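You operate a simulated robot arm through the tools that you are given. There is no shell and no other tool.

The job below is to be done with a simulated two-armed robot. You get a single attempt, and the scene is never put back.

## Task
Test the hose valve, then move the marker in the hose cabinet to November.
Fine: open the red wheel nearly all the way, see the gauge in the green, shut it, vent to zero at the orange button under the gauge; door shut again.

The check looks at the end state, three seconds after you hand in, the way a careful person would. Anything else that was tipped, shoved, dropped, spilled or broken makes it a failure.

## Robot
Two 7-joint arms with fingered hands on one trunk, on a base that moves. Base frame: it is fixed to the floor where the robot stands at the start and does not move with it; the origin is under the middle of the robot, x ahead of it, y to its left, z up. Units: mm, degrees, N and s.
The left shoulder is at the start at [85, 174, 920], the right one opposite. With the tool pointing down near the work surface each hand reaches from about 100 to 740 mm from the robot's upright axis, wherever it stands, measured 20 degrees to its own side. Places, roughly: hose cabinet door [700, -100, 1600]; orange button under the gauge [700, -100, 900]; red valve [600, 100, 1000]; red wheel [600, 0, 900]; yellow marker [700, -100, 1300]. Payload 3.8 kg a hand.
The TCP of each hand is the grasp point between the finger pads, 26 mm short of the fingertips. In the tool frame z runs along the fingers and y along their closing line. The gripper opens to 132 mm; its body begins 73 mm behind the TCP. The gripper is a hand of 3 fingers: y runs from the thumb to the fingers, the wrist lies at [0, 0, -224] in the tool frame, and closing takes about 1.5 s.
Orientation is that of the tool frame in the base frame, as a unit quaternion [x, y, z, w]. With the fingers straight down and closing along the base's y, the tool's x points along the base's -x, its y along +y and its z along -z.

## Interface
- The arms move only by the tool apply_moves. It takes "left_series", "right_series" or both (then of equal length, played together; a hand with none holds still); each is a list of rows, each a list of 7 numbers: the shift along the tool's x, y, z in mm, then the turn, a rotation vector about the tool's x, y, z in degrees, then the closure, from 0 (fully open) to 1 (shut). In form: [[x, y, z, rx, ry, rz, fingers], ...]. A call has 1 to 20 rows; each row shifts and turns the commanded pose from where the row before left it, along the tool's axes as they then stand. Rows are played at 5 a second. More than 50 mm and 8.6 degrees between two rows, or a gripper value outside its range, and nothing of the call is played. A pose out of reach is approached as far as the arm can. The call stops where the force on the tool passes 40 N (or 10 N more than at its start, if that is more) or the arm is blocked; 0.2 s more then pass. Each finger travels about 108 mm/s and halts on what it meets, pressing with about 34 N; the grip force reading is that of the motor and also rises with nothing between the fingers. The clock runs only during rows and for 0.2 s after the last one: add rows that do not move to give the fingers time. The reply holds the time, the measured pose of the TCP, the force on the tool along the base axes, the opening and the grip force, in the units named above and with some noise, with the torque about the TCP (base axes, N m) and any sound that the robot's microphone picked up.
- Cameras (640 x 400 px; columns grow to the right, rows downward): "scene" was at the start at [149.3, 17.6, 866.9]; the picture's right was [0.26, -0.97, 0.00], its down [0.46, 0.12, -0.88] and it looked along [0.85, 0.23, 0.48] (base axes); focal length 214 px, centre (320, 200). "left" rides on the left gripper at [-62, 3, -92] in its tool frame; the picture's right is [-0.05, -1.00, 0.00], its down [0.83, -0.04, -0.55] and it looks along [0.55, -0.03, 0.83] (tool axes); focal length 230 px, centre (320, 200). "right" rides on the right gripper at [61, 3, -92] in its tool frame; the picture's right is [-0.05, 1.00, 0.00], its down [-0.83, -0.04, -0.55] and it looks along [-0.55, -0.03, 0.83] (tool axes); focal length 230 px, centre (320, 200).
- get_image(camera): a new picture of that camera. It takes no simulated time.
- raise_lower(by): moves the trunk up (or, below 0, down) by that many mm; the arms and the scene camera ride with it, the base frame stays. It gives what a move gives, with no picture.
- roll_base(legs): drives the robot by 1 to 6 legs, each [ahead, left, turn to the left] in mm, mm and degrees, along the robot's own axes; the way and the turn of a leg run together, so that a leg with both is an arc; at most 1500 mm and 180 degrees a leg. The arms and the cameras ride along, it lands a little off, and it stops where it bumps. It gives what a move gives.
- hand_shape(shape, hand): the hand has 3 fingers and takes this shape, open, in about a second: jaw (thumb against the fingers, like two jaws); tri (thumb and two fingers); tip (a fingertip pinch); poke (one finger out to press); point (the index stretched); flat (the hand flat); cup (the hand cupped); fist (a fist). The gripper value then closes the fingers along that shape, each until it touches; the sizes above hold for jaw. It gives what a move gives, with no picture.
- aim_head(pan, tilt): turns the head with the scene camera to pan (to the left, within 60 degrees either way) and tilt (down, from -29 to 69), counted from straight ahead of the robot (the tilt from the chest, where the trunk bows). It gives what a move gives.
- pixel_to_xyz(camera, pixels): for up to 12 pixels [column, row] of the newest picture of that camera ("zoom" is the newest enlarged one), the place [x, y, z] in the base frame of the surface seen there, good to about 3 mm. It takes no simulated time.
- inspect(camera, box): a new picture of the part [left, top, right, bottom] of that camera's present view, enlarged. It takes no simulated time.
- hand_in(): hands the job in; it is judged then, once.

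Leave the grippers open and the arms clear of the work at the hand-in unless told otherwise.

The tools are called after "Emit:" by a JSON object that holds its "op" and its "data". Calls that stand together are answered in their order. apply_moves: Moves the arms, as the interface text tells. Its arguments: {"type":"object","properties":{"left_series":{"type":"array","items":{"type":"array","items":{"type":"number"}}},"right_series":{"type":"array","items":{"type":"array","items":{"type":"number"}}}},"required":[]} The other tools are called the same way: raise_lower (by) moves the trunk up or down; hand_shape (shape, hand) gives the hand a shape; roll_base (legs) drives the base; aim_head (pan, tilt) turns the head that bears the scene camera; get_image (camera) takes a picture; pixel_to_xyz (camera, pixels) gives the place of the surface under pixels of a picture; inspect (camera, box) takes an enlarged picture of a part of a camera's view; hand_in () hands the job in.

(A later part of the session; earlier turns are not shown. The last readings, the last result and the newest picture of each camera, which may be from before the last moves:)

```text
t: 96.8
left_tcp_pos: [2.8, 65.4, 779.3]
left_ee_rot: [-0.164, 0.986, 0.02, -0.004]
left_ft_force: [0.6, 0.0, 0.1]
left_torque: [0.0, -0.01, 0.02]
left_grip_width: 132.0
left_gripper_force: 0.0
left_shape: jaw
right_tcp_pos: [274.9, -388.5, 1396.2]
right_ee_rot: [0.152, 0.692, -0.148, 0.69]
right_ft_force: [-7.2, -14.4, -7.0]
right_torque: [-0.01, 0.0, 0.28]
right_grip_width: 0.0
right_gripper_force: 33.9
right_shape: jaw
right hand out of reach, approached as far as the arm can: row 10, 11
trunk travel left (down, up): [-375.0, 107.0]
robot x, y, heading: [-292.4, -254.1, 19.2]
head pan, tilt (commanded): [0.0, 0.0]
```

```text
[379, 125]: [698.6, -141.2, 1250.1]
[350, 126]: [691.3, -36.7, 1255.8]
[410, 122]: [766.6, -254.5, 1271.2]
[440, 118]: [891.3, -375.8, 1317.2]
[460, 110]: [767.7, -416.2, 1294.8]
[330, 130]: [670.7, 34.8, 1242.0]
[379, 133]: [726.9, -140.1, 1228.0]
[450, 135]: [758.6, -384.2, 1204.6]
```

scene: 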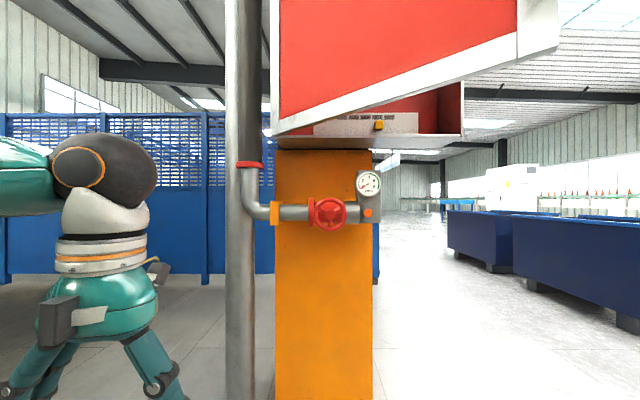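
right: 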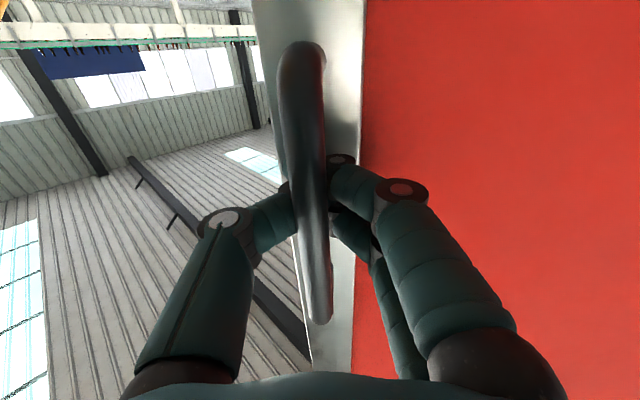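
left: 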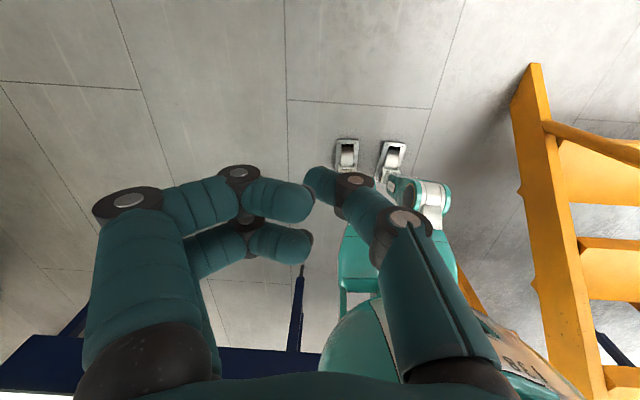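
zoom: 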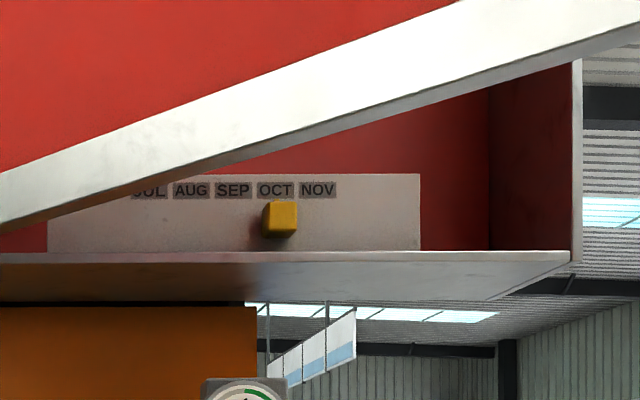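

The marker is under OCT, and NOV is the next label to its right, roughly 46 mm away. The wrist can't turn further with the handle, so I'll let go and then push the door wider from its inner side. Releasing and backing off now.

Emit:
{"op": "apply_moves", "data": {"right_series": [[0, 0, 0, 0, 0, 0, 0.6], [0, 0, 0, 0, 0, 0, 0.2], [0, 0, 0, 0, 0, 0, 0], [0, 0, 0, 0, 0, 0, 0], [0, 0, 0, 0, 0, 0, 0], [0, 0, 0, 0, 0, 0, 0], [0, 0, -20, 0, 0, 0, 0], [0, 0, -30, 0, 0, 0, 0]]}}

Emit:
{"op": "get_image", "data": {"camera": "right"}}

Emit:
{"op": "get_image", "data": {"camera": "scene"}}

```text
t: 98.6
left_tcp_pos: [2.3, 67.3, 778.1]
left_ee_rot: [-0.165, 0.986, 0.019, -0.004]
left_ft_force: [0.1, -0.5, -0.6]
left_torque: [-0.02, 0.03, 0.04]
left_grip_width: 131.8
left_gripper_force: 0.1
left_shape: jaw
right_tcp_pos: [277.5, -373.2, 1402.3]
right_ee_rot: [0.148, 0.691, -0.147, 0.692]
right_ft_force: [0.3, 0.9, 0.2]
right_torque: [0.01, -0.05, 0.05]
right_grip_width: 131.6
right_gripper_force: 0.0
right_shape: jaw
right hand out of reach, approached as far as the arm can: row 7, 8
trunk travel left (down, up): [-375.0, 107.0]
robot x, y, heading: [-290.9, -252.2, 19.4]
head pan, tilt (commanded): [0.0, 0.0]
```

```text
taken
```

right: 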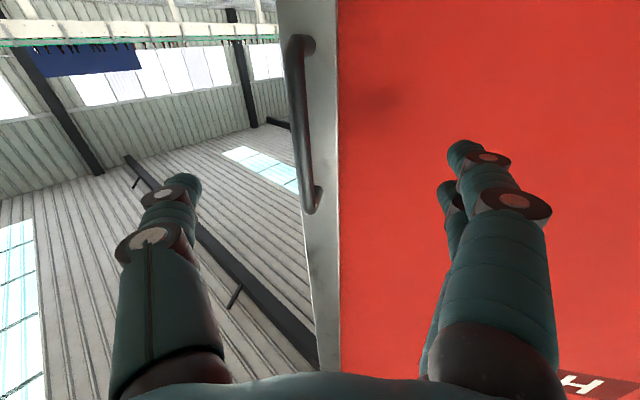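

```text
taken
```

scene: 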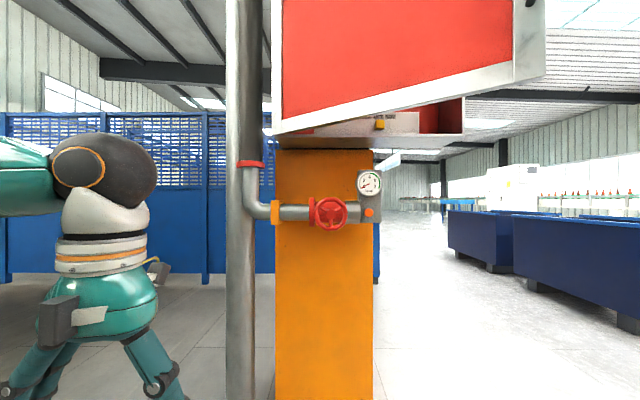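

The hand barely retreated because it is at its limit. I'll measure the bar and the door edge before moving on.

Emit:
{"op": "pixel_to_xyz", "data": {"camera": "right", "pixels": [[298, 100], [303, 150], [308, 200], [300, 45], [335, 300], [318, 330], [330, 120]]}}

```text
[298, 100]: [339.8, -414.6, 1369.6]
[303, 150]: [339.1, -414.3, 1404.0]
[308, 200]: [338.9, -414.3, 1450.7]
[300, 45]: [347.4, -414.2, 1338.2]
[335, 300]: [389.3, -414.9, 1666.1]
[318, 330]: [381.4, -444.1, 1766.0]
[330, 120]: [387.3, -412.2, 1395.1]
```

The bar is about 73 mm ahead of the grasp point, so the fingers are clear. I'll back off while turning the hand straight ahead, then move it right, past the door's free edge.

Emit:
{"op": "apply_moves", "data": {"right_series": [[0, -8.3, -8.7, -7.25, 0, 0, 0], [0, -7.1, -9.7, -7.25, 0, 0, 0], [0, -5.8, -10.5, -7.25, 0, 0, 0], [0, -4.4, -11.1, -7.25, 0, 0, 0], [0, -3.0, -11.6, -7.25, 0, 0, 0], [0, -1.5, -11.9, -7.25, 0, 0, 0], [0, 0, 0, 0, 0, 0, 0]]}}

Emit:
{"op": "get_image", "data": {"camera": "right"}}

```text
t: 100.2
left_tcp_pos: [2.5, 67.8, 778.7]
left_ee_rot: [-0.165, 0.986, 0.019, -0.005]
left_ft_force: [-0.3, -0.3, 0.0]
left_torque: [-0.04, -0.01, 0.0]
left_grip_width: 132.0
left_gripper_force: 0.0
left_shape: jaw
right_tcp_pos: [211.6, -395.7, 1400.9]
right_ee_rot: [-0.118, 0.697, 0.118, 0.697]
right_ft_force: [0.5, 0.0, 0.5]
right_torque: [0.01, 0.01, 0.02]
right_grip_width: 131.8
right_gripper_force: 0.1
right_shape: jaw
trunk travel left (down, up): [-375.0, 107.0]
robot x, y, heading: [-292.7, -251.0, 19.0]
head pan, tilt (commanded): [0.0, 0.0]
```

```text
taken
```

right: 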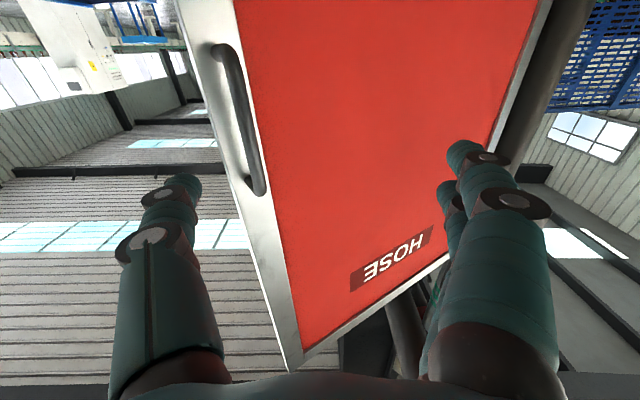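

The hand points straight ahead now. I'll move it 190 mm right and 50 mm down to pass the door's edge, then make a fist for pushing.

Emit:
{"op": "apply_moves", "data": {"right_series": [[10, -38, 0, 0, 0, 0, 0], [10, -38, 0, 0, 0, 0, 0], [10, -38, 0, 0, 0, 0, 0], [10, -38, 0, 0, 0, 0, 0], [10, -38, 0, 0, 0, 0, 0]]}}

Emit:
{"op": "hand_shape", "data": {"hand": "right", "shape": "fist"}}

Emit:
{"op": "get_image", "data": {"camera": "right"}}

Emit:
{"op": "get_image", "data": {"camera": "scene"}}

```text
t: 101.4
left_tcp_pos: [2.5, 67.0, 777.1]
left_ee_rot: [-0.165, 0.986, 0.019, -0.005]
left_ft_force: [0.4, 0.1, -0.4]
left_torque: [-0.02, -0.01, -0.02]
left_grip_width: 132.1
left_gripper_force: 0.1
left_shape: jaw
right_tcp_pos: [272.6, -576.5, 1351.2]
right_ee_rot: [-0.118, 0.696, 0.119, 0.698]
right_ft_force: [0.1, -0.1, 0.4]
right_torque: [0.04, 0.01, 0.04]
right_grip_width: 132.3
right_gripper_force: 0.1
right_shape: jaw
trunk travel left (down, up): [-375.0, 107.0]
robot x, y, heading: [-289.8, -253.1, 19.3]
head pan, tilt (commanded): [0.0, 0.0]
```

```text
t: 102.3
left_tcp_pos: [2.3, 67.0, 778.1]
left_ee_rot: [-0.165, 0.986, 0.019, -0.004]
left_ft_force: [-0.8, -0.8, -1.3]
left_torque: [-0.02, 0.01, 0.06]
left_grip_width: 131.6
left_gripper_force: 0.0
left_shape: jaw
right_tcp_pos: [272.4, -575.0, 1350.7]
right_ee_rot: [-0.119, 0.697, 0.119, 0.697]
right_ft_force: [0.3, -0.6, -0.7]
right_torque: [0.0, -0.01, 0.0]
right_grip_width: 0.1
right_gripper_force: 0.1
right_shape: fist
trunk travel left (down, up): [-375.0, 107.0]
robot x, y, heading: [-292.5, -248.2, 19.3]
head pan, tilt (commanded): [0.0, 0.0]
```

```text
taken
```

right: 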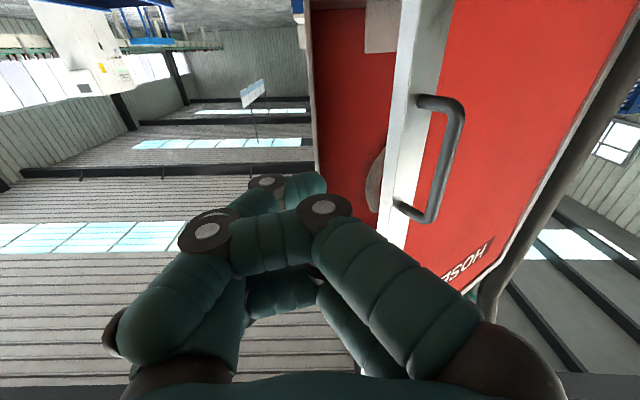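

```text
taken
```

scene: 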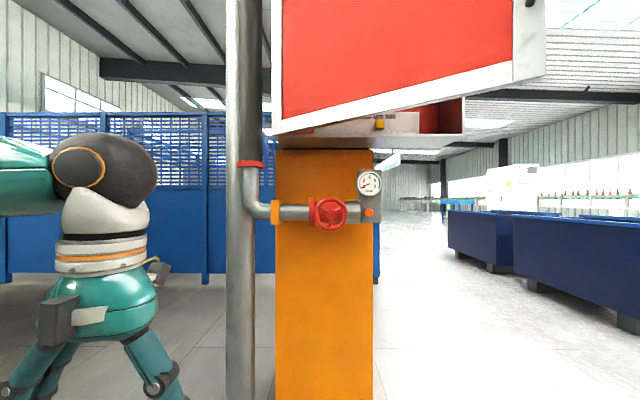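

The fist is ready and the door edge is to its left. I'll go forward 220 mm past the edge, inside the door.

Emit:
{"op": "apply_moves", "data": {"right_series": [[0, 0, 44, 0, 0, 0, 0], [0, 0, 44, 0, 0, 0, 0], [0, 0, 44, 0, 0, 0, 0], [0, 0, 44, 0, 0, 0, 0], [0, 0, 44, 0, 0, 0, 0]]}}

Emit:
{"op": "get_image", "data": {"camera": "right"}}

Emit:
{"op": "get_image", "data": {"camera": "scene"}}

```text
t: 103.5
left_tcp_pos: [3.0, 67.1, 776.5]
left_ee_rot: [-0.166, 0.986, 0.017, -0.005]
left_ft_force: [0.0, -0.3, -0.2]
left_torque: [0.02, 0.01, -0.01]
left_grip_width: 132.0
left_gripper_force: 0.1
left_shape: jaw
right_tcp_pos: [480.4, -505.0, 1351.6]
right_ee_rot: [-0.118, 0.696, 0.119, 0.698]
right_ft_force: [1.1, 0.2, -1.0]
right_torque: [0.0, 0.0, 0.0]
right_grip_width: 0.2
right_gripper_force: 0.0
right_shape: fist
trunk travel left (down, up): [-375.0, 107.0]
robot x, y, heading: [-291.6, -251.2, 18.9]
head pan, tilt (commanded): [0.0, 0.0]
```

```text
taken
```

right: 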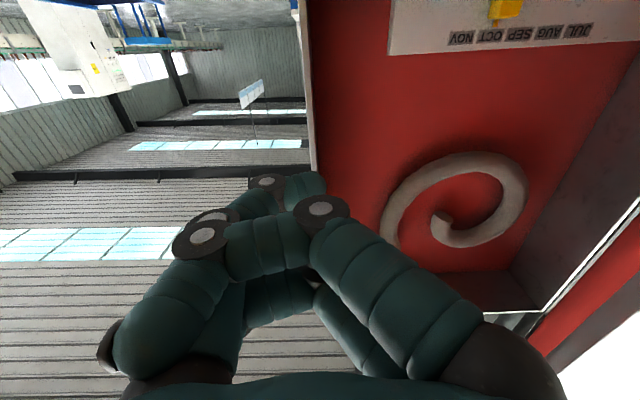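

```text
taken
```

scene: 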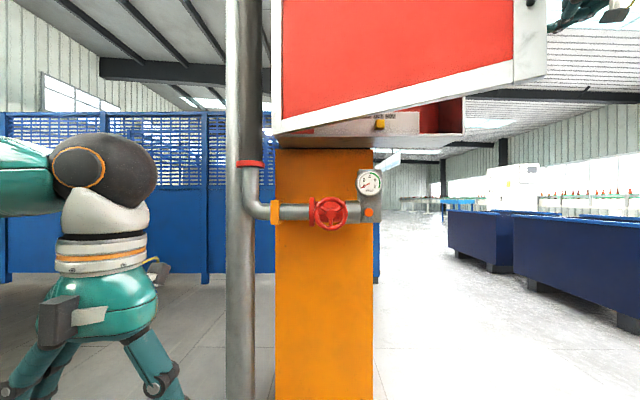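

The hand is inside the door, and I can see the month strip and a coiled hose. I'll sweep left and back along the arc to push the door open.

Emit:
{"op": "apply_moves", "data": {"right_series": [[0, 39, 0, 0, 0, 0, 0], [0, 18, -24.7, 0, 0, 0, 0], [0, 18, -24.7, 0, 0, 0, 0], [0, 18, -24.7, 0, 0, 0, 0], [0, 28, -27.3, 0, 0, 0, 0], [0, 28, -27.3, 0, 0, 0, 0], [0, 28, -27.3, 0, 0, 0, 0]]}}

Emit:
{"op": "get_image", "data": {"camera": "right"}}

Emit:
{"op": "get_image", "data": {"camera": "scene"}}

```text
t: 104.9
left_tcp_pos: [2.5, 64.4, 778.2]
left_ee_rot: [-0.162, 0.987, 0.02, -0.004]
left_ft_force: [-0.4, -0.4, 0.1]
left_torque: [0.0, 0.01, 0.0]
left_grip_width: 131.7
left_gripper_force: 0.1
left_shape: jaw
right_tcp_pos: [326.5, -418.4, 1345.5]
right_ee_rot: [-0.11, 0.699, 0.111, 0.698]
right_ft_force: [-8.5, -22.8, -3.8]
right_torque: [-0.07, -0.1, 0.73]
right_grip_width: 0.0
right_gripper_force: 0.0
right_shape: fist
right hand out of reach, approached as far as the arm can: row 2, 3
trunk travel left (down, up): [-375.0, 107.0]
robot x, y, heading: [-293.0, -251.8, 18.9]
head pan, tilt (commanded): [0.0, 0.0]
stopped in row 7 (right hand): the force on the tool passed its limit at 42 N (the readings are from after the stop); the commanded pose is now the measured one
```

```text
taken
```

right: 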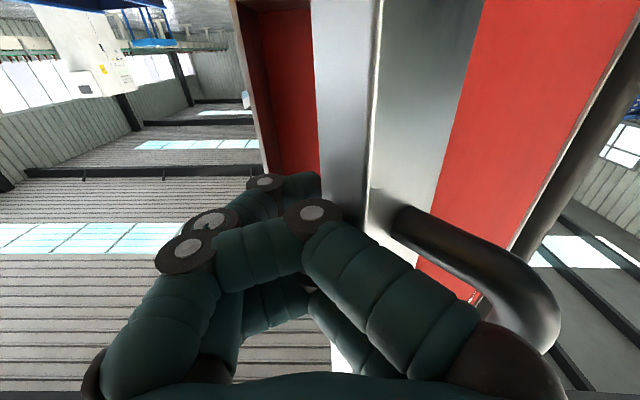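

```text
taken
```

scene: 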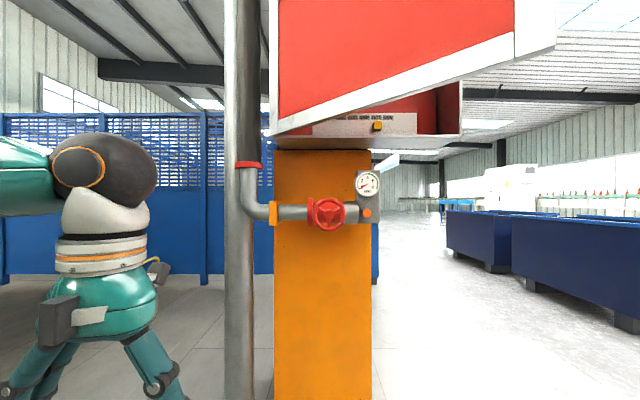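

The push tripped the 40 N limit, likely because I moved too fast against the door's mass. The hand's left side is in contact near the edge, so I'll go on more slowly along the tangent.

Emit:
{"op": "apply_moves", "data": {"right_series": [[0, 8, -10, 0, 0, 0, 0], [0, 9, -10, 0, 0, 0, 0], [0, 10, -11, 0, 0, 0, 0], [0, 10, -11, 0, 0, 0, 0], [0, 11, -11, 0, 0, 0, 0], [0, 11, -11, 0, 0, 0, 0], [0, 11, -10, 0, 0, 0, 0], [0, 12, -10, 0, 0, 0, 0], [0, 12, -10, 0, 0, 0, 0], [0, 12, -9, 0, 0, 0, 0]]}}

Emit:
{"op": "get_image", "data": {"camera": "right"}}

Emit:
{"op": "get_image", "data": {"camera": "scene"}}

```text
t: 107.1
left_tcp_pos: [1.0, 65.4, 779.9]
left_ee_rot: [-0.164, 0.986, 0.02, -0.004]
left_ft_force: [-0.7, 0.2, 0.2]
left_torque: [-0.02, 0.01, 0.01]
left_grip_width: 131.9
left_gripper_force: 0.0
left_shape: jaw
right_tcp_pos: [191.0, -347.0, 1345.3]
right_ee_rot: [-0.113, 0.698, 0.115, 0.698]
right_ft_force: [-15.7, -23.7, 3.3]
right_torque: [-0.15, 0.15, 0.61]
right_grip_width: 0.0
right_gripper_force: 0.2
right_shape: fist
trunk travel left (down, up): [-375.0, 107.0]
robot x, y, heading: [-291.9, -251.8, 18.9]
head pan, tilt (commanded): [0.0, 0.0]
```

```text
taken
```

right: 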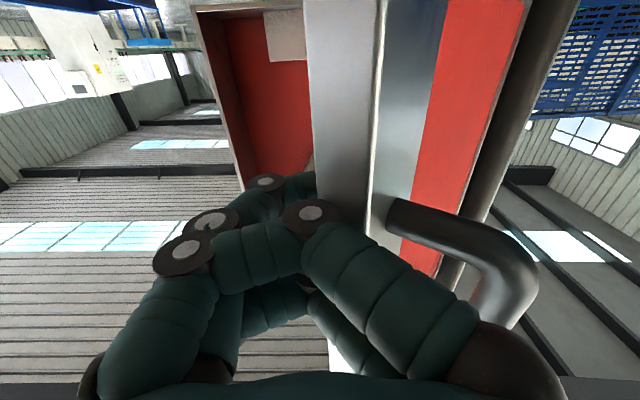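

```text
taken
```

scene: 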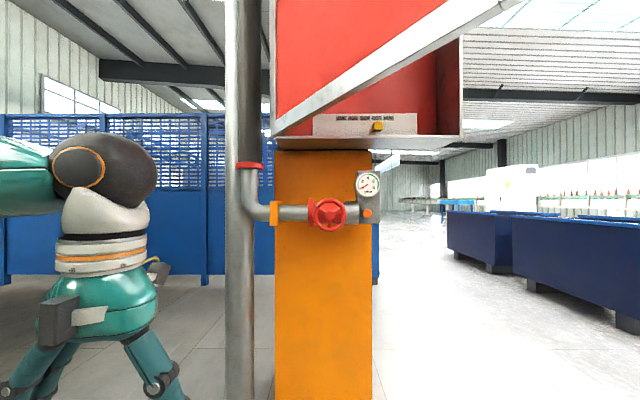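

The door is now around 55° and the force direction shows the hand's side bearing on the door's edge. I'll keep sweeping mostly left now, with only a little retreat.

Emit:
{"op": "apply_moves", "data": {"right_series": [[0, 8, 4, 0, 0, 0, 0], [0, 14, -2, 0, 0, 0, 0], [0, 15, -4, 0, 0, 0, 0], [0, 15, -4, 0, 0, 0, 0], [0, 15, -4, 0, 0, 0, 0], [0, 15, -4, 0, 0, 0, 0], [0, 15, -4, 0, 0, 0, 0], [0, 15, -3, 0, 0, 0, 0], [0, 15, -3, 0, 0, 0, 0], [0, 15, -3, 0, 0, 0, 0]]}}

Emit:
{"op": "get_image", "data": {"camera": "right"}}

Emit:
{"op": "get_image", "data": {"camera": "scene"}}

```text
t: 107.5
left_tcp_pos: [2.3, 64.4, 779.7]
left_ee_rot: [-0.162, 0.987, 0.02, -0.004]
left_ft_force: [0.4, 0.4, 0.1]
left_torque: [0.03, -0.05, 0.01]
left_grip_width: 131.7
left_gripper_force: 0.1
left_shape: jaw
right_tcp_pos: [192.2, -347.1, 1345.9]
right_ee_rot: [-0.108, 0.698, 0.113, 0.698]
right_ft_force: [-15.1, -23.2, -3.8]
right_torque: [-0.08, 0.0, 0.6]
right_grip_width: 0.1
right_gripper_force: 0.1
right_shape: fist
trunk travel left (down, up): [-375.0, 107.0]
robot x, y, heading: [-293.9, -250.9, 19.1]
head pan, tilt (commanded): [0.0, 0.0]
stopped in row 1 (right hand): the force on the tool passed its limit at 43 N (the readings are from after the stop); the commanded pose is now the measured one
```

```text
taken
```

right: 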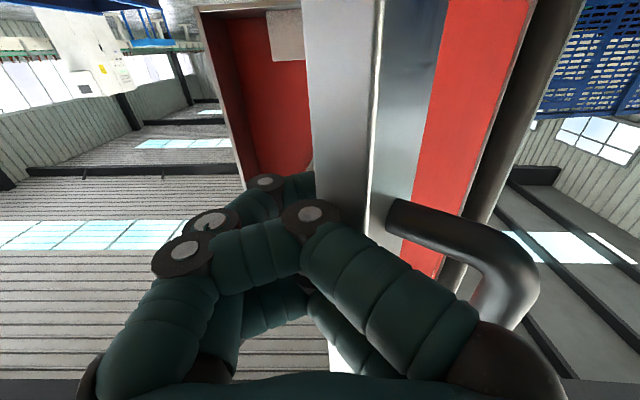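

```text
taken
```

scene: 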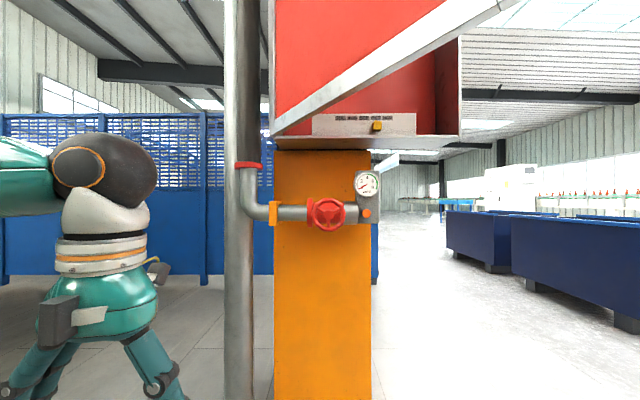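

The hand is wedged against the door's edge face, so pushing goes into the hinge instead of swinging the door. I'll measure the door's present angle from points along its lower edge.

Emit:
{"op": "pixel_to_xyz", "data": {"camera": "scene", "pixels": [[330, 95], [390, 65], [450, 28], [490, 8], [350, 60], [420, 10]]}}

Emit:
{"op": "pixel_to_xyz", "data": {"camera": "right", "pixels": [[340, 100], [410, 100], [330, 30], [355, 190], [500, 270], [480, 60]]}}

```text
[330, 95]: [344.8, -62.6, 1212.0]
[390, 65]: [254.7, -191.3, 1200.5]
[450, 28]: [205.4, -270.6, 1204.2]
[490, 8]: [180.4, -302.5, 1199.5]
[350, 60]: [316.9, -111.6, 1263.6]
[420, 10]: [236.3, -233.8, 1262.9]
```

```text
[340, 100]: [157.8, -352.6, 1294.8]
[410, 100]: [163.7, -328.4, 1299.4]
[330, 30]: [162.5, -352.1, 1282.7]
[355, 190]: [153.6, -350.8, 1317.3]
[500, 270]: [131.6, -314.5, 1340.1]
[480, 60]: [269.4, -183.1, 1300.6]
```

The door stands at about 53°, with its edge at about (u 408, d 535) in the cabinet's own coordinates. I'll back the fist off to the right and yaw it left about 38°, so it can lie along the door's inner face.

Emit:
{"op": "apply_moves", "data": {"right_series": [[0, -20, -5, 0, 0, 0, 0], [0, -35, 0, 0, 0, 0, 0], [0, -40, 0, -6, 0, 0, 0], [0, -10, 0, -8, 0, 0, 0], [0, 0, 0, -8, 0, 0, 0], [0, 0, 0, -8, 0, 0, 0], [0, 0, 0, -8, 0, 0, 0], [0, 0, 0, 0, 0, 0, 0]]}}

Emit:
{"op": "get_image", "data": {"camera": "right"}}

Emit:
{"op": "get_image", "data": {"camera": "scene"}}

```text
t: 109.2
left_tcp_pos: [2.1, 66.6, 777.9]
left_ee_rot: [-0.163, 0.986, 0.019, -0.004]
left_ft_force: [-0.6, -0.6, 0.1]
left_torque: [-0.04, 0.0, 0.02]
left_grip_width: 132.1
left_gripper_force: 0.1
left_shape: jaw
right_tcp_pos: [223.9, -442.5, 1345.9]
right_ee_rot: [-0.334, 0.624, 0.336, 0.621]
right_ft_force: [-0.7, 0.4, 0.1]
right_torque: [0.0, 0.01, -0.03]
right_grip_width: 0.0
right_gripper_force: 0.1
right_shape: fist
trunk travel left (down, up): [-375.0, 107.0]
robot x, y, heading: [-291.1, -253.6, 19.0]
head pan, tilt (commanded): [0.0, 0.0]
```

```text
taken
```

right: 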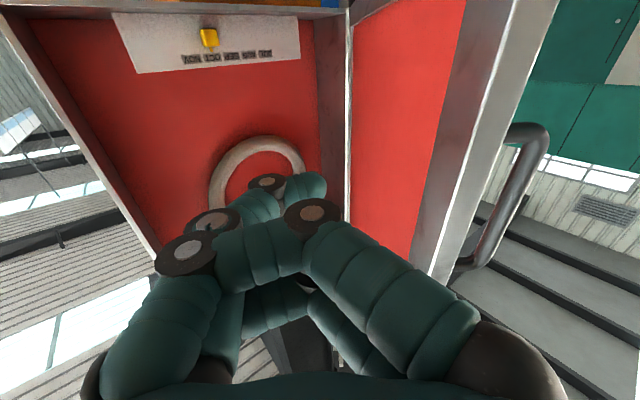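

```text
taken
```

scene: 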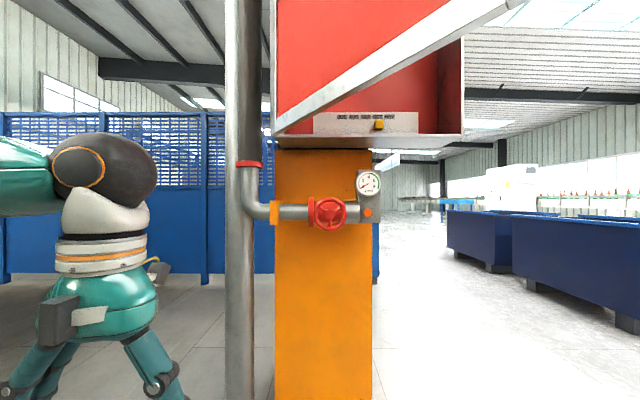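

The hand now lies roughly parallel to the door's inner face. I'll slide it in 105 mm along its axis, then ease it 40 mm toward the door.

Emit:
{"op": "apply_moves", "data": {"right_series": [[0, 0, 35, 0, 0, 0, 0], [0, 0, 35, 0, 0, 0, 0], [0, 0, 35, 0, 0, 0, 0], [0, 15, 0, 0, 0, 0, 0], [0, 15, 0, 0, 0, 0, 0], [0, 10, 0, 0, 0, 0, 0], [0, 0, 0, 0, 0, 0, 0]]}}

Emit:
{"op": "get_image", "data": {"camera": "right"}}

```text
t: 110.8
left_tcp_pos: [3.5, 66.8, 778.2]
left_ee_rot: [-0.164, 0.986, 0.019, -0.004]
left_ft_force: [0.1, 0.8, -0.1]
left_torque: [0.01, -0.03, 0.0]
left_grip_width: 131.8
left_gripper_force: 0.0
left_shape: jaw
right_tcp_pos: [250.7, -331.2, 1344.4]
right_ee_rot: [-0.333, 0.624, 0.335, 0.622]
right_ft_force: [-0.2, 0.1, -0.2]
right_torque: [-0.01, -0.02, 0.01]
right_grip_width: 0.2
right_gripper_force: 0.1
right_shape: fist
trunk travel left (down, up): [-375.0, 107.0]
robot x, y, heading: [-295.4, -249.7, 18.8]
head pan, tilt (commanded): [0.0, 0.0]
```

```text
taken
```

right: 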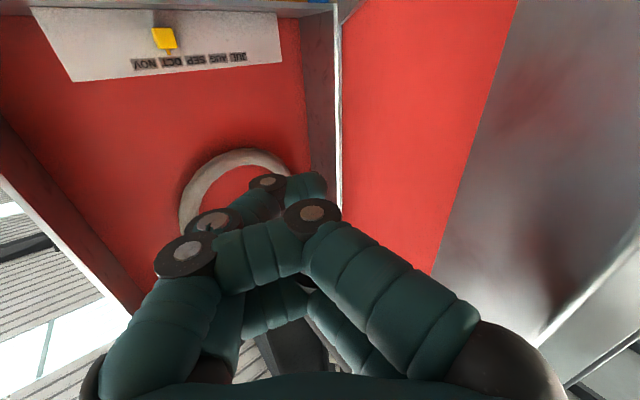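

The hand is inside with no contact yet. I'll keep pressing outward along the door's arc, turning with the door, in slow steps.

Emit:
{"op": "apply_moves", "data": {"right_series": [[0, 12, 0, 0, 0, 0, 0], [0, 15, -1.3, 1.5, 0, 0, 0], [0, 15, -1.3, 1.5, 0, 0, 0], [0, 15, -1.3, 1.5, 0, 0, 0], [0, 15, -1.3, 1.5, 0, 0, 0], [0, 15, -1.3, 1.5, 0, 0, 0], [0, 15, -1.3, 1.5, 0, 0, 0], [0, 15, -1.3, 1.5, 0, 0, 0], [0, 15, -1.3, 1.5, 0, 0, 0], [0, 15, -1.3, 1.5, 0, 0, 0], [0, 15, -1.3, 1.5, 0, 0, 0], [0, 15, -1.3, 1.5, 0, 0, 0], [0, 15, -1.3, 1.5, 0, 0, 0]]}}

Emit:
{"op": "get_image", "data": {"camera": "right"}}

Emit:
{"op": "get_image", "data": {"camera": "scene"}}

```text
t: 113.7
left_tcp_pos: [3.1, 67.2, 777.2]
left_ee_rot: [-0.164, 0.986, 0.017, -0.004]
left_ft_force: [-0.3, -0.7, -0.6]
left_torque: [0.02, -0.02, 0.03]
left_grip_width: 131.8
left_gripper_force: 0.0
left_shape: jaw
right_tcp_pos: [96.4, -216.4, 1344.3]
right_ee_rot: [-0.231, 0.67, 0.231, 0.666]
right_ft_force: [-0.2, 0.7, 0.0]
right_torque: [0.06, 0.01, -0.03]
right_grip_width: 0.2
right_gripper_force: 0.0
right_shape: fist
trunk travel left (down, up): [-375.0, 107.0]
robot x, y, heading: [-291.7, -252.1, 18.8]
head pan, tilt (commanded): [0.0, 0.0]
```

```text
taken
```

right: 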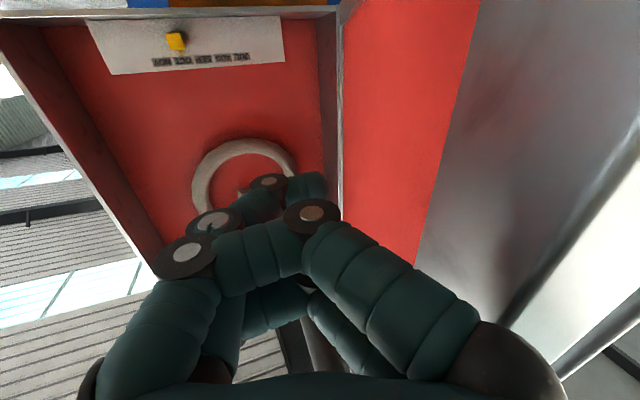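

```text
taken
```

scene: 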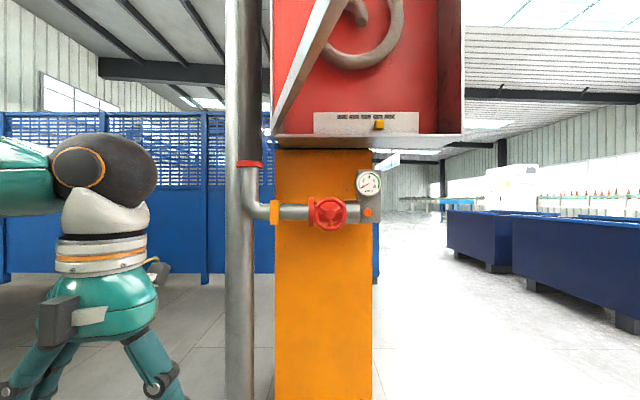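

The door is at about 72° and moves freely. I'll push another 20°.

Emit:
{"op": "apply_moves", "data": {"right_series": [[0, 15, -1.3, 1.5, 0, 0, 0], [0, 15, -1.3, 1.5, 0, 0, 0], [0, 15, -1.3, 1.5, 0, 0, 0], [0, 15, -1.3, 1.5, 0, 0, 0], [0, 15, -1.3, 1.5, 0, 0, 0], [0, 15, -1.3, 1.5, 0, 0, 0], [0, 15, -1.3, 1.5, 0, 0, 0], [0, 15, -1.3, 1.5, 0, 0, 0], [0, 15, -1.3, 1.5, 0, 0, 0], [0, 15, -1.3, 1.5, 0, 0, 0], [0, 15, -1.3, 1.5, 0, 0, 0], [0, 15, -1.3, 1.5, 0, 0, 0], [0, 15, -1.3, 1.5, 0, 0, 0]]}}

Emit:
{"op": "get_image", "data": {"camera": "right"}}

Emit:
{"op": "get_image", "data": {"camera": "scene"}}

```text
t: 116.5
left_tcp_pos: [3.8, 67.8, 778.8]
left_ee_rot: [-0.164, 0.986, 0.019, -0.005]
left_ft_force: [-0.1, 0.8, -0.4]
left_torque: [0.04, 0.0, 0.01]
left_grip_width: 131.9
left_gripper_force: 0.2
left_shape: jaw
right_tcp_pos: [81.9, -235.1, 1397.9]
right_ee_rot: [-0.116, 0.698, 0.117, 0.697]
right_ft_force: [-0.8, 0.6, 0.0]
right_torque: [-0.02, 0.05, 0.02]
right_grip_width: 0.2
right_gripper_force: 0.0
right_shape: fist
right hand out of reach, approached as far as the arm can: row 3, 4, 5, 6, 7, 8, 9, 10, 11, 12, 13
trunk travel left (down, up): [-375.0, 107.0]
robot x, y, heading: [-295.6, -250.7, 18.9]
head pan, tilt (commanded): [0.0, 0.0]
```

```text
taken
```

right: 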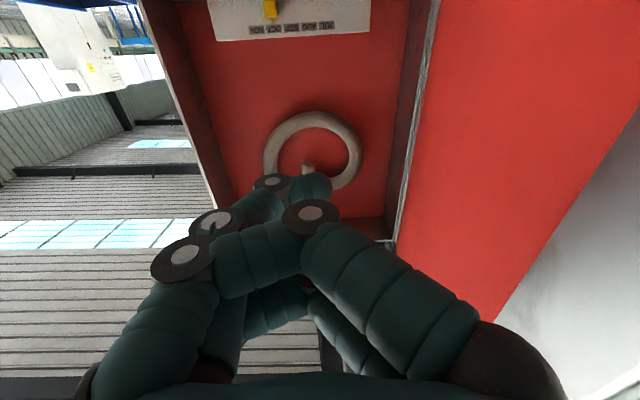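

```text
taken
```

scene: 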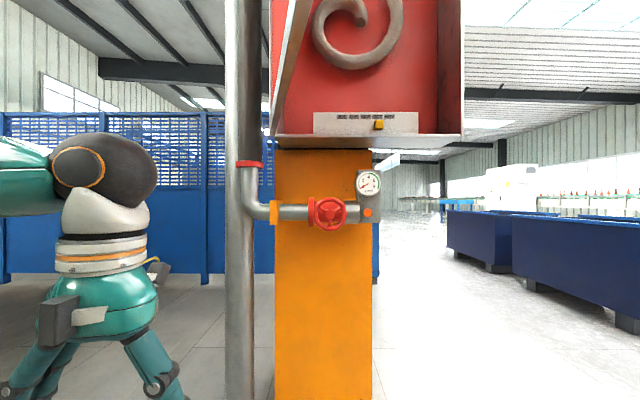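

The door is at about 78°, which is wide enough to get in from the right. I'll zoom in on the month strip and marker.

Emit:
{"op": "inspect", "data": {"camera": "scene", "box": [300, 100, 470, 150]}}

Emit:
{"op": "pixel_to_xyz", "data": {"camera": "scene", "pixels": [[379, 125], [376, 125], [383, 125], [379, 121], [379, 129], [365, 126], [395, 126], [391, 117], [343, 117], [330, 128], [410, 128], [450, 138]]}}

```text
3.76 times, centred on (385, 125) of scene
```

zoom: 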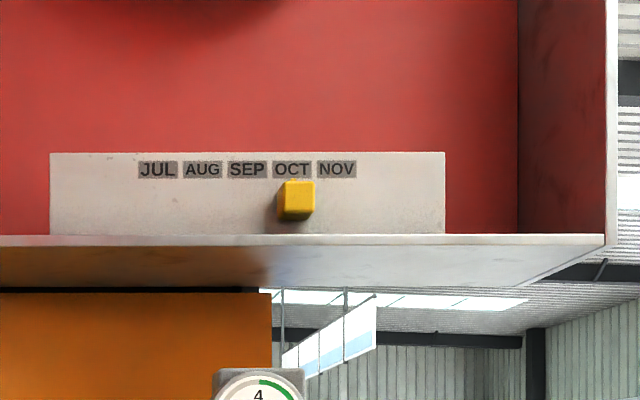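

```text
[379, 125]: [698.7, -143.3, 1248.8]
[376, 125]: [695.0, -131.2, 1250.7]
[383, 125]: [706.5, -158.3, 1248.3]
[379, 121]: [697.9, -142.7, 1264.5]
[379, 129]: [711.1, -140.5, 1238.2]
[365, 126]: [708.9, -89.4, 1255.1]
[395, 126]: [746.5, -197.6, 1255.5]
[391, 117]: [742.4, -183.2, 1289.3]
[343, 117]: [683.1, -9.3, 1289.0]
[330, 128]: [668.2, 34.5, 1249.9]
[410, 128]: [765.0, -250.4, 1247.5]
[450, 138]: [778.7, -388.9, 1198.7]
```

The marker is a yellow block about 28 mm wide, centred on OCT at u≈381 in cabinet coordinates. NOV is about 45.7 mm further right. I'll move the right hand away from the door to the right, then lower the trunk 80 mm so my body stays well below the door.

Emit:
{"op": "apply_moves", "data": {"right_series": [[0, -38, 0, 0, 0, 0, 0], [0, -38, 0, 0, 0, 0, 0], [0, -38, 0, 0, 0, 0, 0], [0, -38, 0, 0, 0, 0, 0]]}}

Emit:
{"op": "raise_lower", "data": {"by": -80}}

Emit:
{"op": "hand_shape", "data": {"hand": "right", "shape": "tip"}}

Emit:
{"op": "get_image", "data": {"camera": "right"}}

Emit:
{"op": "get_image", "data": {"camera": "scene"}}

```text
t: 117.5
left_tcp_pos: [3.3, 65.5, 778.9]
left_ee_rot: [-0.163, 0.986, 0.018, -0.005]
left_ft_force: [0.9, 0.0, -0.3]
left_torque: [0.01, 0.02, 0.0]
left_grip_width: 131.9
left_gripper_force: 0.0
left_shape: jaw
right_tcp_pos: [132.4, -379.1, 1397.3]
right_ee_rot: [-0.116, 0.699, 0.117, 0.696]
right_ft_force: [0.0, -0.7, -0.7]
right_torque: [0.01, 0.0, 0.01]
right_grip_width: 0.1
right_gripper_force: 0.1
right_shape: fist
trunk travel left (down, up): [-375.0, 107.0]
robot x, y, heading: [-294.7, -251.3, 19.1]
head pan, tilt (commanded): [0.0, 0.0]
```

```text
t: 118.6
left_tcp_pos: [3.6, 66.3, 698.0]
left_ee_rot: [-0.163, 0.986, 0.019, -0.005]
left_ft_force: [0.4, -0.7, -0.3]
left_torque: [-0.02, 0.02, 0.0]
left_grip_width: 131.9
left_gripper_force: 0.0
left_shape: jaw
right_tcp_pos: [130.6, -378.7, 1317.7]
right_ee_rot: [-0.116, 0.699, 0.117, 0.696]
right_ft_force: [0.2, 0.7, 0.3]
right_torque: [0.01, -0.02, -0.02]
right_grip_width: 0.1
right_gripper_force: 0.0
right_shape: fist
trunk travel left (down, up): [-295.0, 187.0]
robot x, y, heading: [-291.6, -253.2, 19.1]
head pan, tilt (commanded): [0.0, 0.0]
```

```text
t: 119.5
left_tcp_pos: [2.6, 66.5, 697.8]
left_ee_rot: [-0.164, 0.986, 0.018, -0.005]
left_ft_force: [-0.2, 0.6, 0.3]
left_torque: [0.0, 0.05, 0.01]
left_grip_width: 132.2
left_gripper_force: 0.0
left_shape: jaw
right_tcp_pos: [131.3, -378.5, 1317.7]
right_ee_rot: [-0.115, 0.699, 0.116, 0.696]
right_ft_force: [-0.4, 0.3, 0.0]
right_torque: [0.0, 0.01, 0.0]
right_grip_width: 57.9
right_gripper_force: 0.0
right_shape: tip
trunk travel left (down, up): [-295.0, 187.0]
robot x, y, heading: [-294.9, -250.8, 19.1]
head pan, tilt (commanded): [0.0, 0.0]
```

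```text
taken
```

right: 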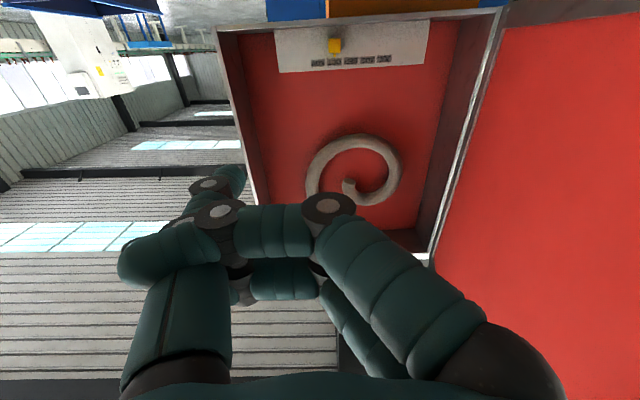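

```text
taken
```

scene: 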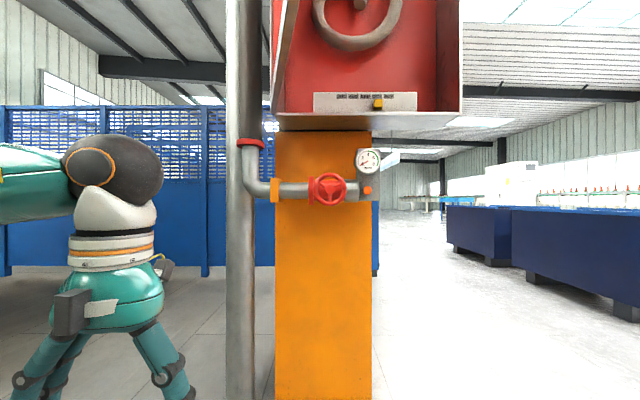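

The tip shape looks tangled coming straight out of the fist. I'll go back to the open jaw shape first.

Emit:
{"op": "hand_shape", "data": {"hand": "right", "shape": "jaw"}}

Emit:
{"op": "get_image", "data": {"camera": "right"}}

```text
t: 120.4
left_tcp_pos: [3.3, 66.7, 698.2]
left_ee_rot: [-0.163, 0.986, 0.02, -0.004]
left_ft_force: [1.0, 1.0, 0.2]
left_torque: [0.01, 0.01, -0.02]
left_grip_width: 132.2
left_gripper_force: 0.0
left_shape: jaw
right_tcp_pos: [131.4, -378.5, 1317.8]
right_ee_rot: [-0.115, 0.699, 0.117, 0.696]
right_ft_force: [0.0, -0.9, 0.3]
right_torque: [-0.03, 0.03, 0.02]
right_grip_width: 58.0
right_gripper_force: 0.1
right_shape: jaw
trunk travel left (down, up): [-295.0, 187.0]
robot x, y, heading: [-294.4, -252.8, 19.0]
head pan, tilt (commanded): [0.0, 0.0]
```

```text
taken
```

right: 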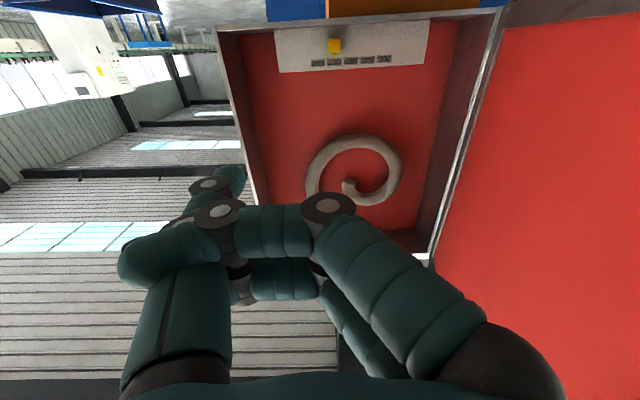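

The fingers and thumb look interlocked. I'll zoom in to see how.

Emit:
{"op": "inspect", "data": {"camera": "right", "box": [90, 140, 490, 400]}}

```text
1.54 times, centred on (290, 270) of right
```

zoom: 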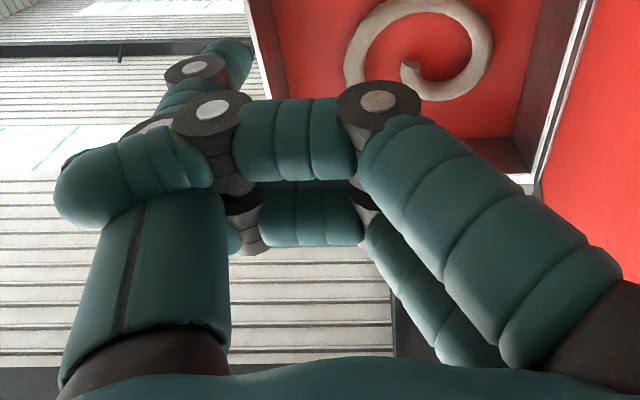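

The near finger's last joint lies across the thumb. The shape change may also just need more time, so I'll hold still with the grip at 0 for a second and look again.

Emit:
{"op": "apply_moves", "data": {"right_series": [[0, 0, 0, 0, 0, 0, 0], [0, 0, 0, 0, 0, 0, 0], [0, 0, 0, 0, 0, 0, 0], [0, 0, 0, 0, 0, 0, 0], [0, 0, 0, 0, 0, 0, 0]]}}

Emit:
{"op": "inspect", "data": {"camera": "right", "box": [90, 140, 490, 400]}}

```text
t: 121.6
left_tcp_pos: [3.6, 66.3, 698.4]
left_ee_rot: [-0.163, 0.987, 0.018, -0.005]
left_ft_force: [-0.2, 0.2, 1.3]
left_torque: [-0.02, 0.03, 0.03]
left_grip_width: 132.0
left_gripper_force: 0.0
left_shape: jaw
right_tcp_pos: [132.6, -378.9, 1318.2]
right_ee_rot: [-0.116, 0.698, 0.116, 0.697]
right_ft_force: [0.0, -0.2, -0.3]
right_torque: [0.02, -0.06, -0.01]
right_grip_width: 58.1
right_gripper_force: 0.1
right_shape: jaw
trunk travel left (down, up): [-295.0, 187.0]
robot x, y, heading: [-295.4, -252.8, 19.2]
head pan, tilt (commanded): [0.0, 0.0]
```

```text
1.54 times, centred on (290, 270) of right
```

zoom: 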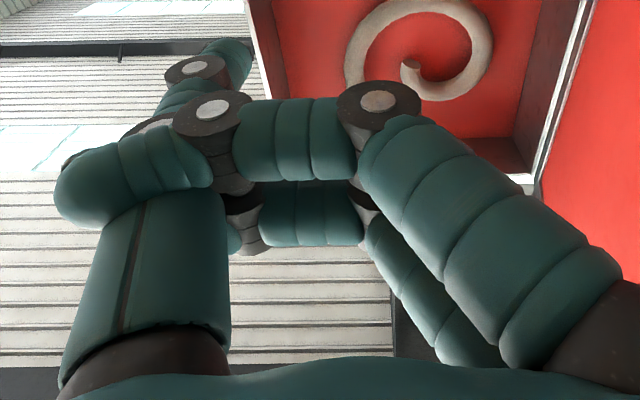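

Still stuck. The poke shape curls the fingers and puts the thumb out, so it should separate them. I'll try poke, then jaw.

Emit:
{"op": "hand_shape", "data": {"hand": "right", "shape": "poke"}}

Emit:
{"op": "inspect", "data": {"camera": "right", "box": [90, 140, 490, 400]}}

```text
t: 122.5
left_tcp_pos: [2.6, 66.5, 697.8]
left_ee_rot: [-0.163, 0.986, 0.019, -0.004]
left_ft_force: [0.1, 0.0, -0.3]
left_torque: [-0.05, 0.02, -0.02]
left_grip_width: 131.9
left_gripper_force: 0.0
left_shape: jaw
right_tcp_pos: [131.3, -377.9, 1317.6]
right_ee_rot: [-0.116, 0.699, 0.117, 0.696]
right_ft_force: [0.3, 0.3, -0.2]
right_torque: [0.0, -0.01, 0.02]
right_grip_width: 0.2
right_gripper_force: 0.0
right_shape: poke
trunk travel left (down, up): [-295.0, 187.0]
robot x, y, heading: [-294.6, -249.7, 19.0]
head pan, tilt (commanded): [0.0, 0.0]
```

```text
1.54 times, centred on (290, 270) of right
```

zoom: 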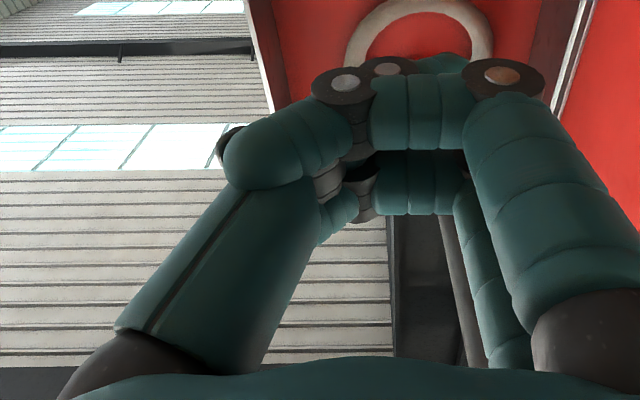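

The finger tips still hook across the thumb. The flat shape should uncurl the tips, so I'll try that.

Emit:
{"op": "hand_shape", "data": {"hand": "right", "shape": "flat"}}

Emit:
{"op": "inspect", "data": {"camera": "right", "box": [90, 140, 490, 400]}}

```text
t: 123.4
left_tcp_pos: [3.7, 65.3, 698.4]
left_ee_rot: [-0.164, 0.986, 0.019, -0.005]
left_ft_force: [-0.4, -0.3, 0.3]
left_torque: [0.01, -0.02, -0.01]
left_grip_width: 131.8
left_gripper_force: 0.0
left_shape: jaw
right_tcp_pos: [131.9, -379.9, 1317.1]
right_ee_rot: [-0.115, 0.699, 0.116, 0.696]
right_ft_force: [0.6, 1.0, 0.4]
right_torque: [0.0, -0.01, 0.02]
right_grip_width: 125.9
right_gripper_force: 0.1
right_shape: flat
trunk travel left (down, up): [-295.0, 187.0]
robot x, y, heading: [-290.7, -250.1, 19.1]
head pan, tilt (commanded): [0.0, 0.0]
```

```text
1.54 times, centred on (290, 270) of right
```

zoom: 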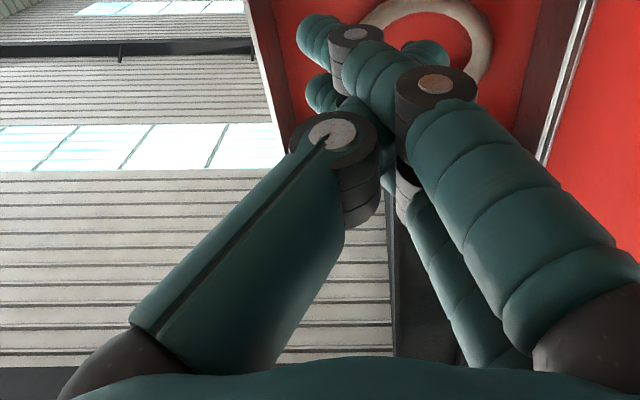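

The fingers are straight now. Next, the jaw shape.

Emit:
{"op": "hand_shape", "data": {"hand": "right", "shape": "jaw"}}

Emit:
{"op": "inspect", "data": {"camera": "right", "box": [90, 140, 490, 400]}}

```text
t: 124.3
left_tcp_pos: [5.2, 66.5, 699.3]
left_ee_rot: [-0.163, 0.986, 0.019, -0.005]
left_ft_force: [-0.2, 0.4, 0.6]
left_torque: [0.02, 0.01, -0.02]
left_grip_width: 132.0
left_gripper_force: 0.0
left_shape: jaw
right_tcp_pos: [131.9, -379.2, 1317.5]
right_ee_rot: [-0.115, 0.698, 0.116, 0.697]
right_ft_force: [-0.4, 0.4, -0.2]
right_torque: [-0.03, -0.02, 0.01]
right_grip_width: 132.0
right_gripper_force: 0.1
right_shape: jaw
trunk travel left (down, up): [-295.0, 187.0]
robot x, y, heading: [-295.4, -247.8, 18.9]
head pan, tilt (commanded): [0.0, 0.0]
```

```text
1.54 times, centred on (290, 270) of right
```

zoom: 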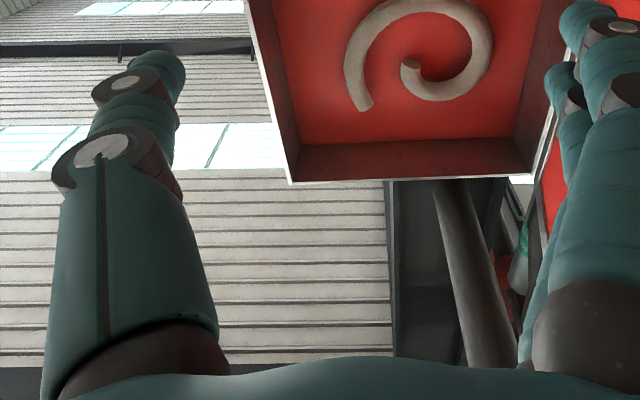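

The hand is free again, with the jaw open to 132 mm. Now I'll try the tip (pinch) shape from here and look at it.

Emit:
{"op": "hand_shape", "data": {"hand": "right", "shape": "tip"}}

Emit:
{"op": "get_image", "data": {"camera": "right"}}

```text
t: 125.2
left_tcp_pos: [4.1, 67.0, 697.9]
left_ee_rot: [-0.163, 0.986, 0.019, -0.004]
left_ft_force: [-0.9, 0.1, 0.1]
left_torque: [0.02, -0.02, 0.0]
left_grip_width: 131.9
left_gripper_force: 0.0
left_shape: jaw
right_tcp_pos: [131.8, -378.4, 1317.3]
right_ee_rot: [-0.116, 0.698, 0.116, 0.697]
right_ft_force: [-0.5, -0.5, -0.2]
right_torque: [-0.04, -0.01, 0.01]
right_grip_width: 132.3
right_gripper_force: 0.0
right_shape: tip
trunk travel left (down, up): [-295.0, 187.0]
robot x, y, heading: [-295.7, -250.3, 19.0]
head pan, tilt (commanded): [0.0, 0.0]
```

```text
taken
```

right: 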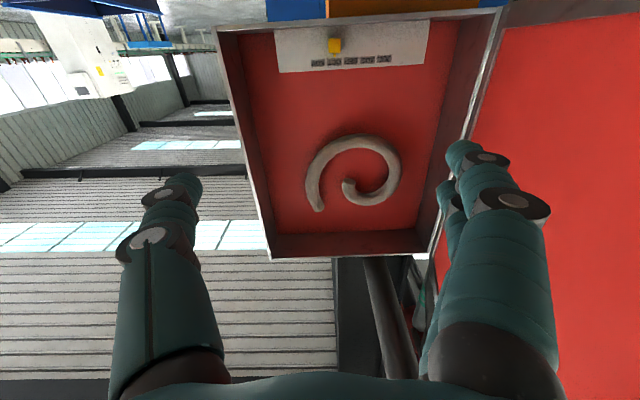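

It looks the same as jaw while open. I'll test closing it partway in free air to see the fingertip geometry.

Emit:
{"op": "apply_moves", "data": {"right_series": [[0, 0, 0, 0, 0, 0, 0.3], [0, 0, 0, 0, 0, 0, 0.6], [0, 0, 0, 0, 0, 0, 0.6], [0, 0, 0, 0, 0, 0, 0.6], [0, 0, 0, 0, 0, 0, 0.6]]}}

Emit:
{"op": "get_image", "data": {"camera": "right"}}

```text
t: 126.4
left_tcp_pos: [3.2, 66.8, 698.1]
left_ee_rot: [-0.164, 0.986, 0.019, -0.005]
left_ft_force: [-0.9, 0.0, -1.0]
left_torque: [0.0, 0.01, -0.01]
left_grip_width: 132.0
left_gripper_force: 0.0
left_shape: jaw
right_tcp_pos: [132.3, -380.0, 1317.0]
right_ee_rot: [-0.115, 0.698, 0.115, 0.697]
right_ft_force: [-0.3, 0.2, 0.8]
right_torque: [0.0, 0.0, 0.01]
right_grip_width: 53.3
right_gripper_force: 0.0
right_shape: tip
trunk travel left (down, up): [-295.0, 187.0]
robot x, y, heading: [-293.0, -252.5, 18.9]
head pan, tilt (commanded): [0.0, 0.0]
```

```text
taken
```

right: 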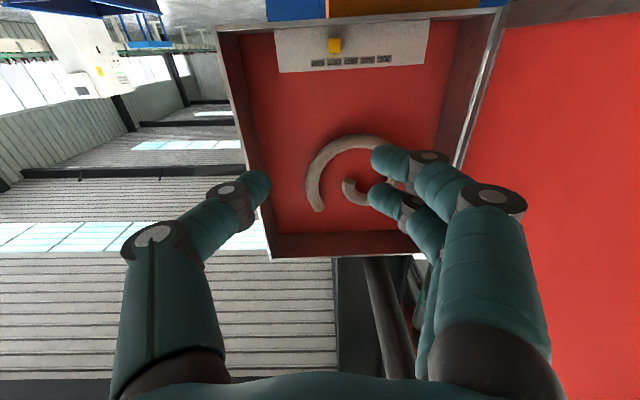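

The tip pinch has its three fingertips about 26 mm ahead of the grasp point, which suits the marker. Now I'll drive 70 mm right and 240 mm ahead, with my body staying under the open door.

Emit:
{"op": "roll_base", "data": {"legs": [[0, -70, 0], [140, 0, 0]]}}

Emit:
{"op": "get_image", "data": {"camera": "scene"}}

Emit:
{"op": "get_image", "data": {"camera": "right"}}

```text
t: 128.6
left_tcp_pos: [156.5, 43.0, 698.1]
left_ee_rot: [-0.162, 0.987, 0.018, -0.006]
left_ft_force: [0.1, 0.2, 0.3]
left_torque: [-0.01, -0.02, 0.0]
left_grip_width: 131.8
left_gripper_force: 0.1
left_shape: jaw
right_tcp_pos: [283.3, -403.0, 1318.0]
right_ee_rot: [-0.115, 0.699, 0.116, 0.697]
right_ft_force: [-0.1, -0.8, 0.7]
right_torque: [-0.01, 0.01, -0.02]
right_grip_width: 53.1
right_gripper_force: 0.0
right_shape: tip
trunk travel left (down, up): [-295.0, 187.0]
robot x, y, heading: [-142.3, -274.2, 18.9]
head pan, tilt (commanded): [0.0, 0.0]
```

```text
taken
```

scene: 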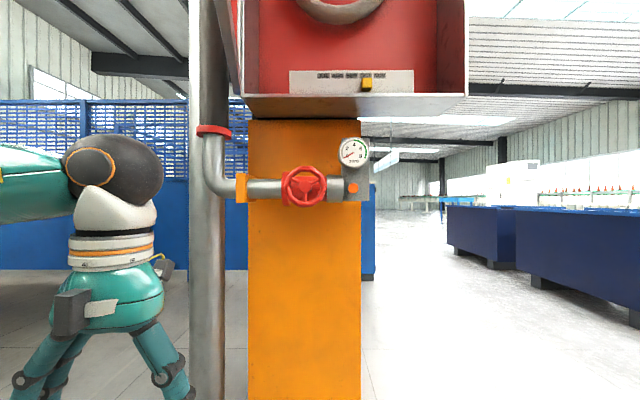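

```text
taken
```

right: 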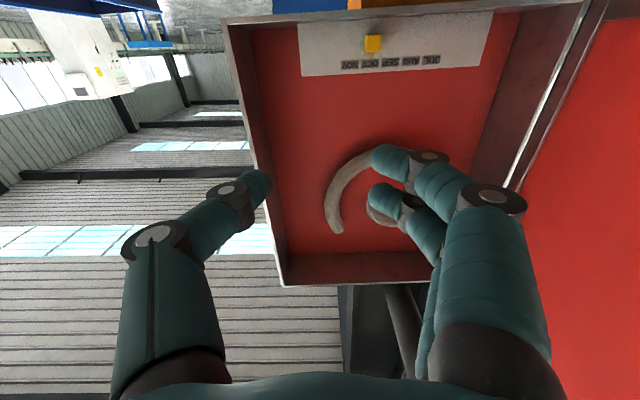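

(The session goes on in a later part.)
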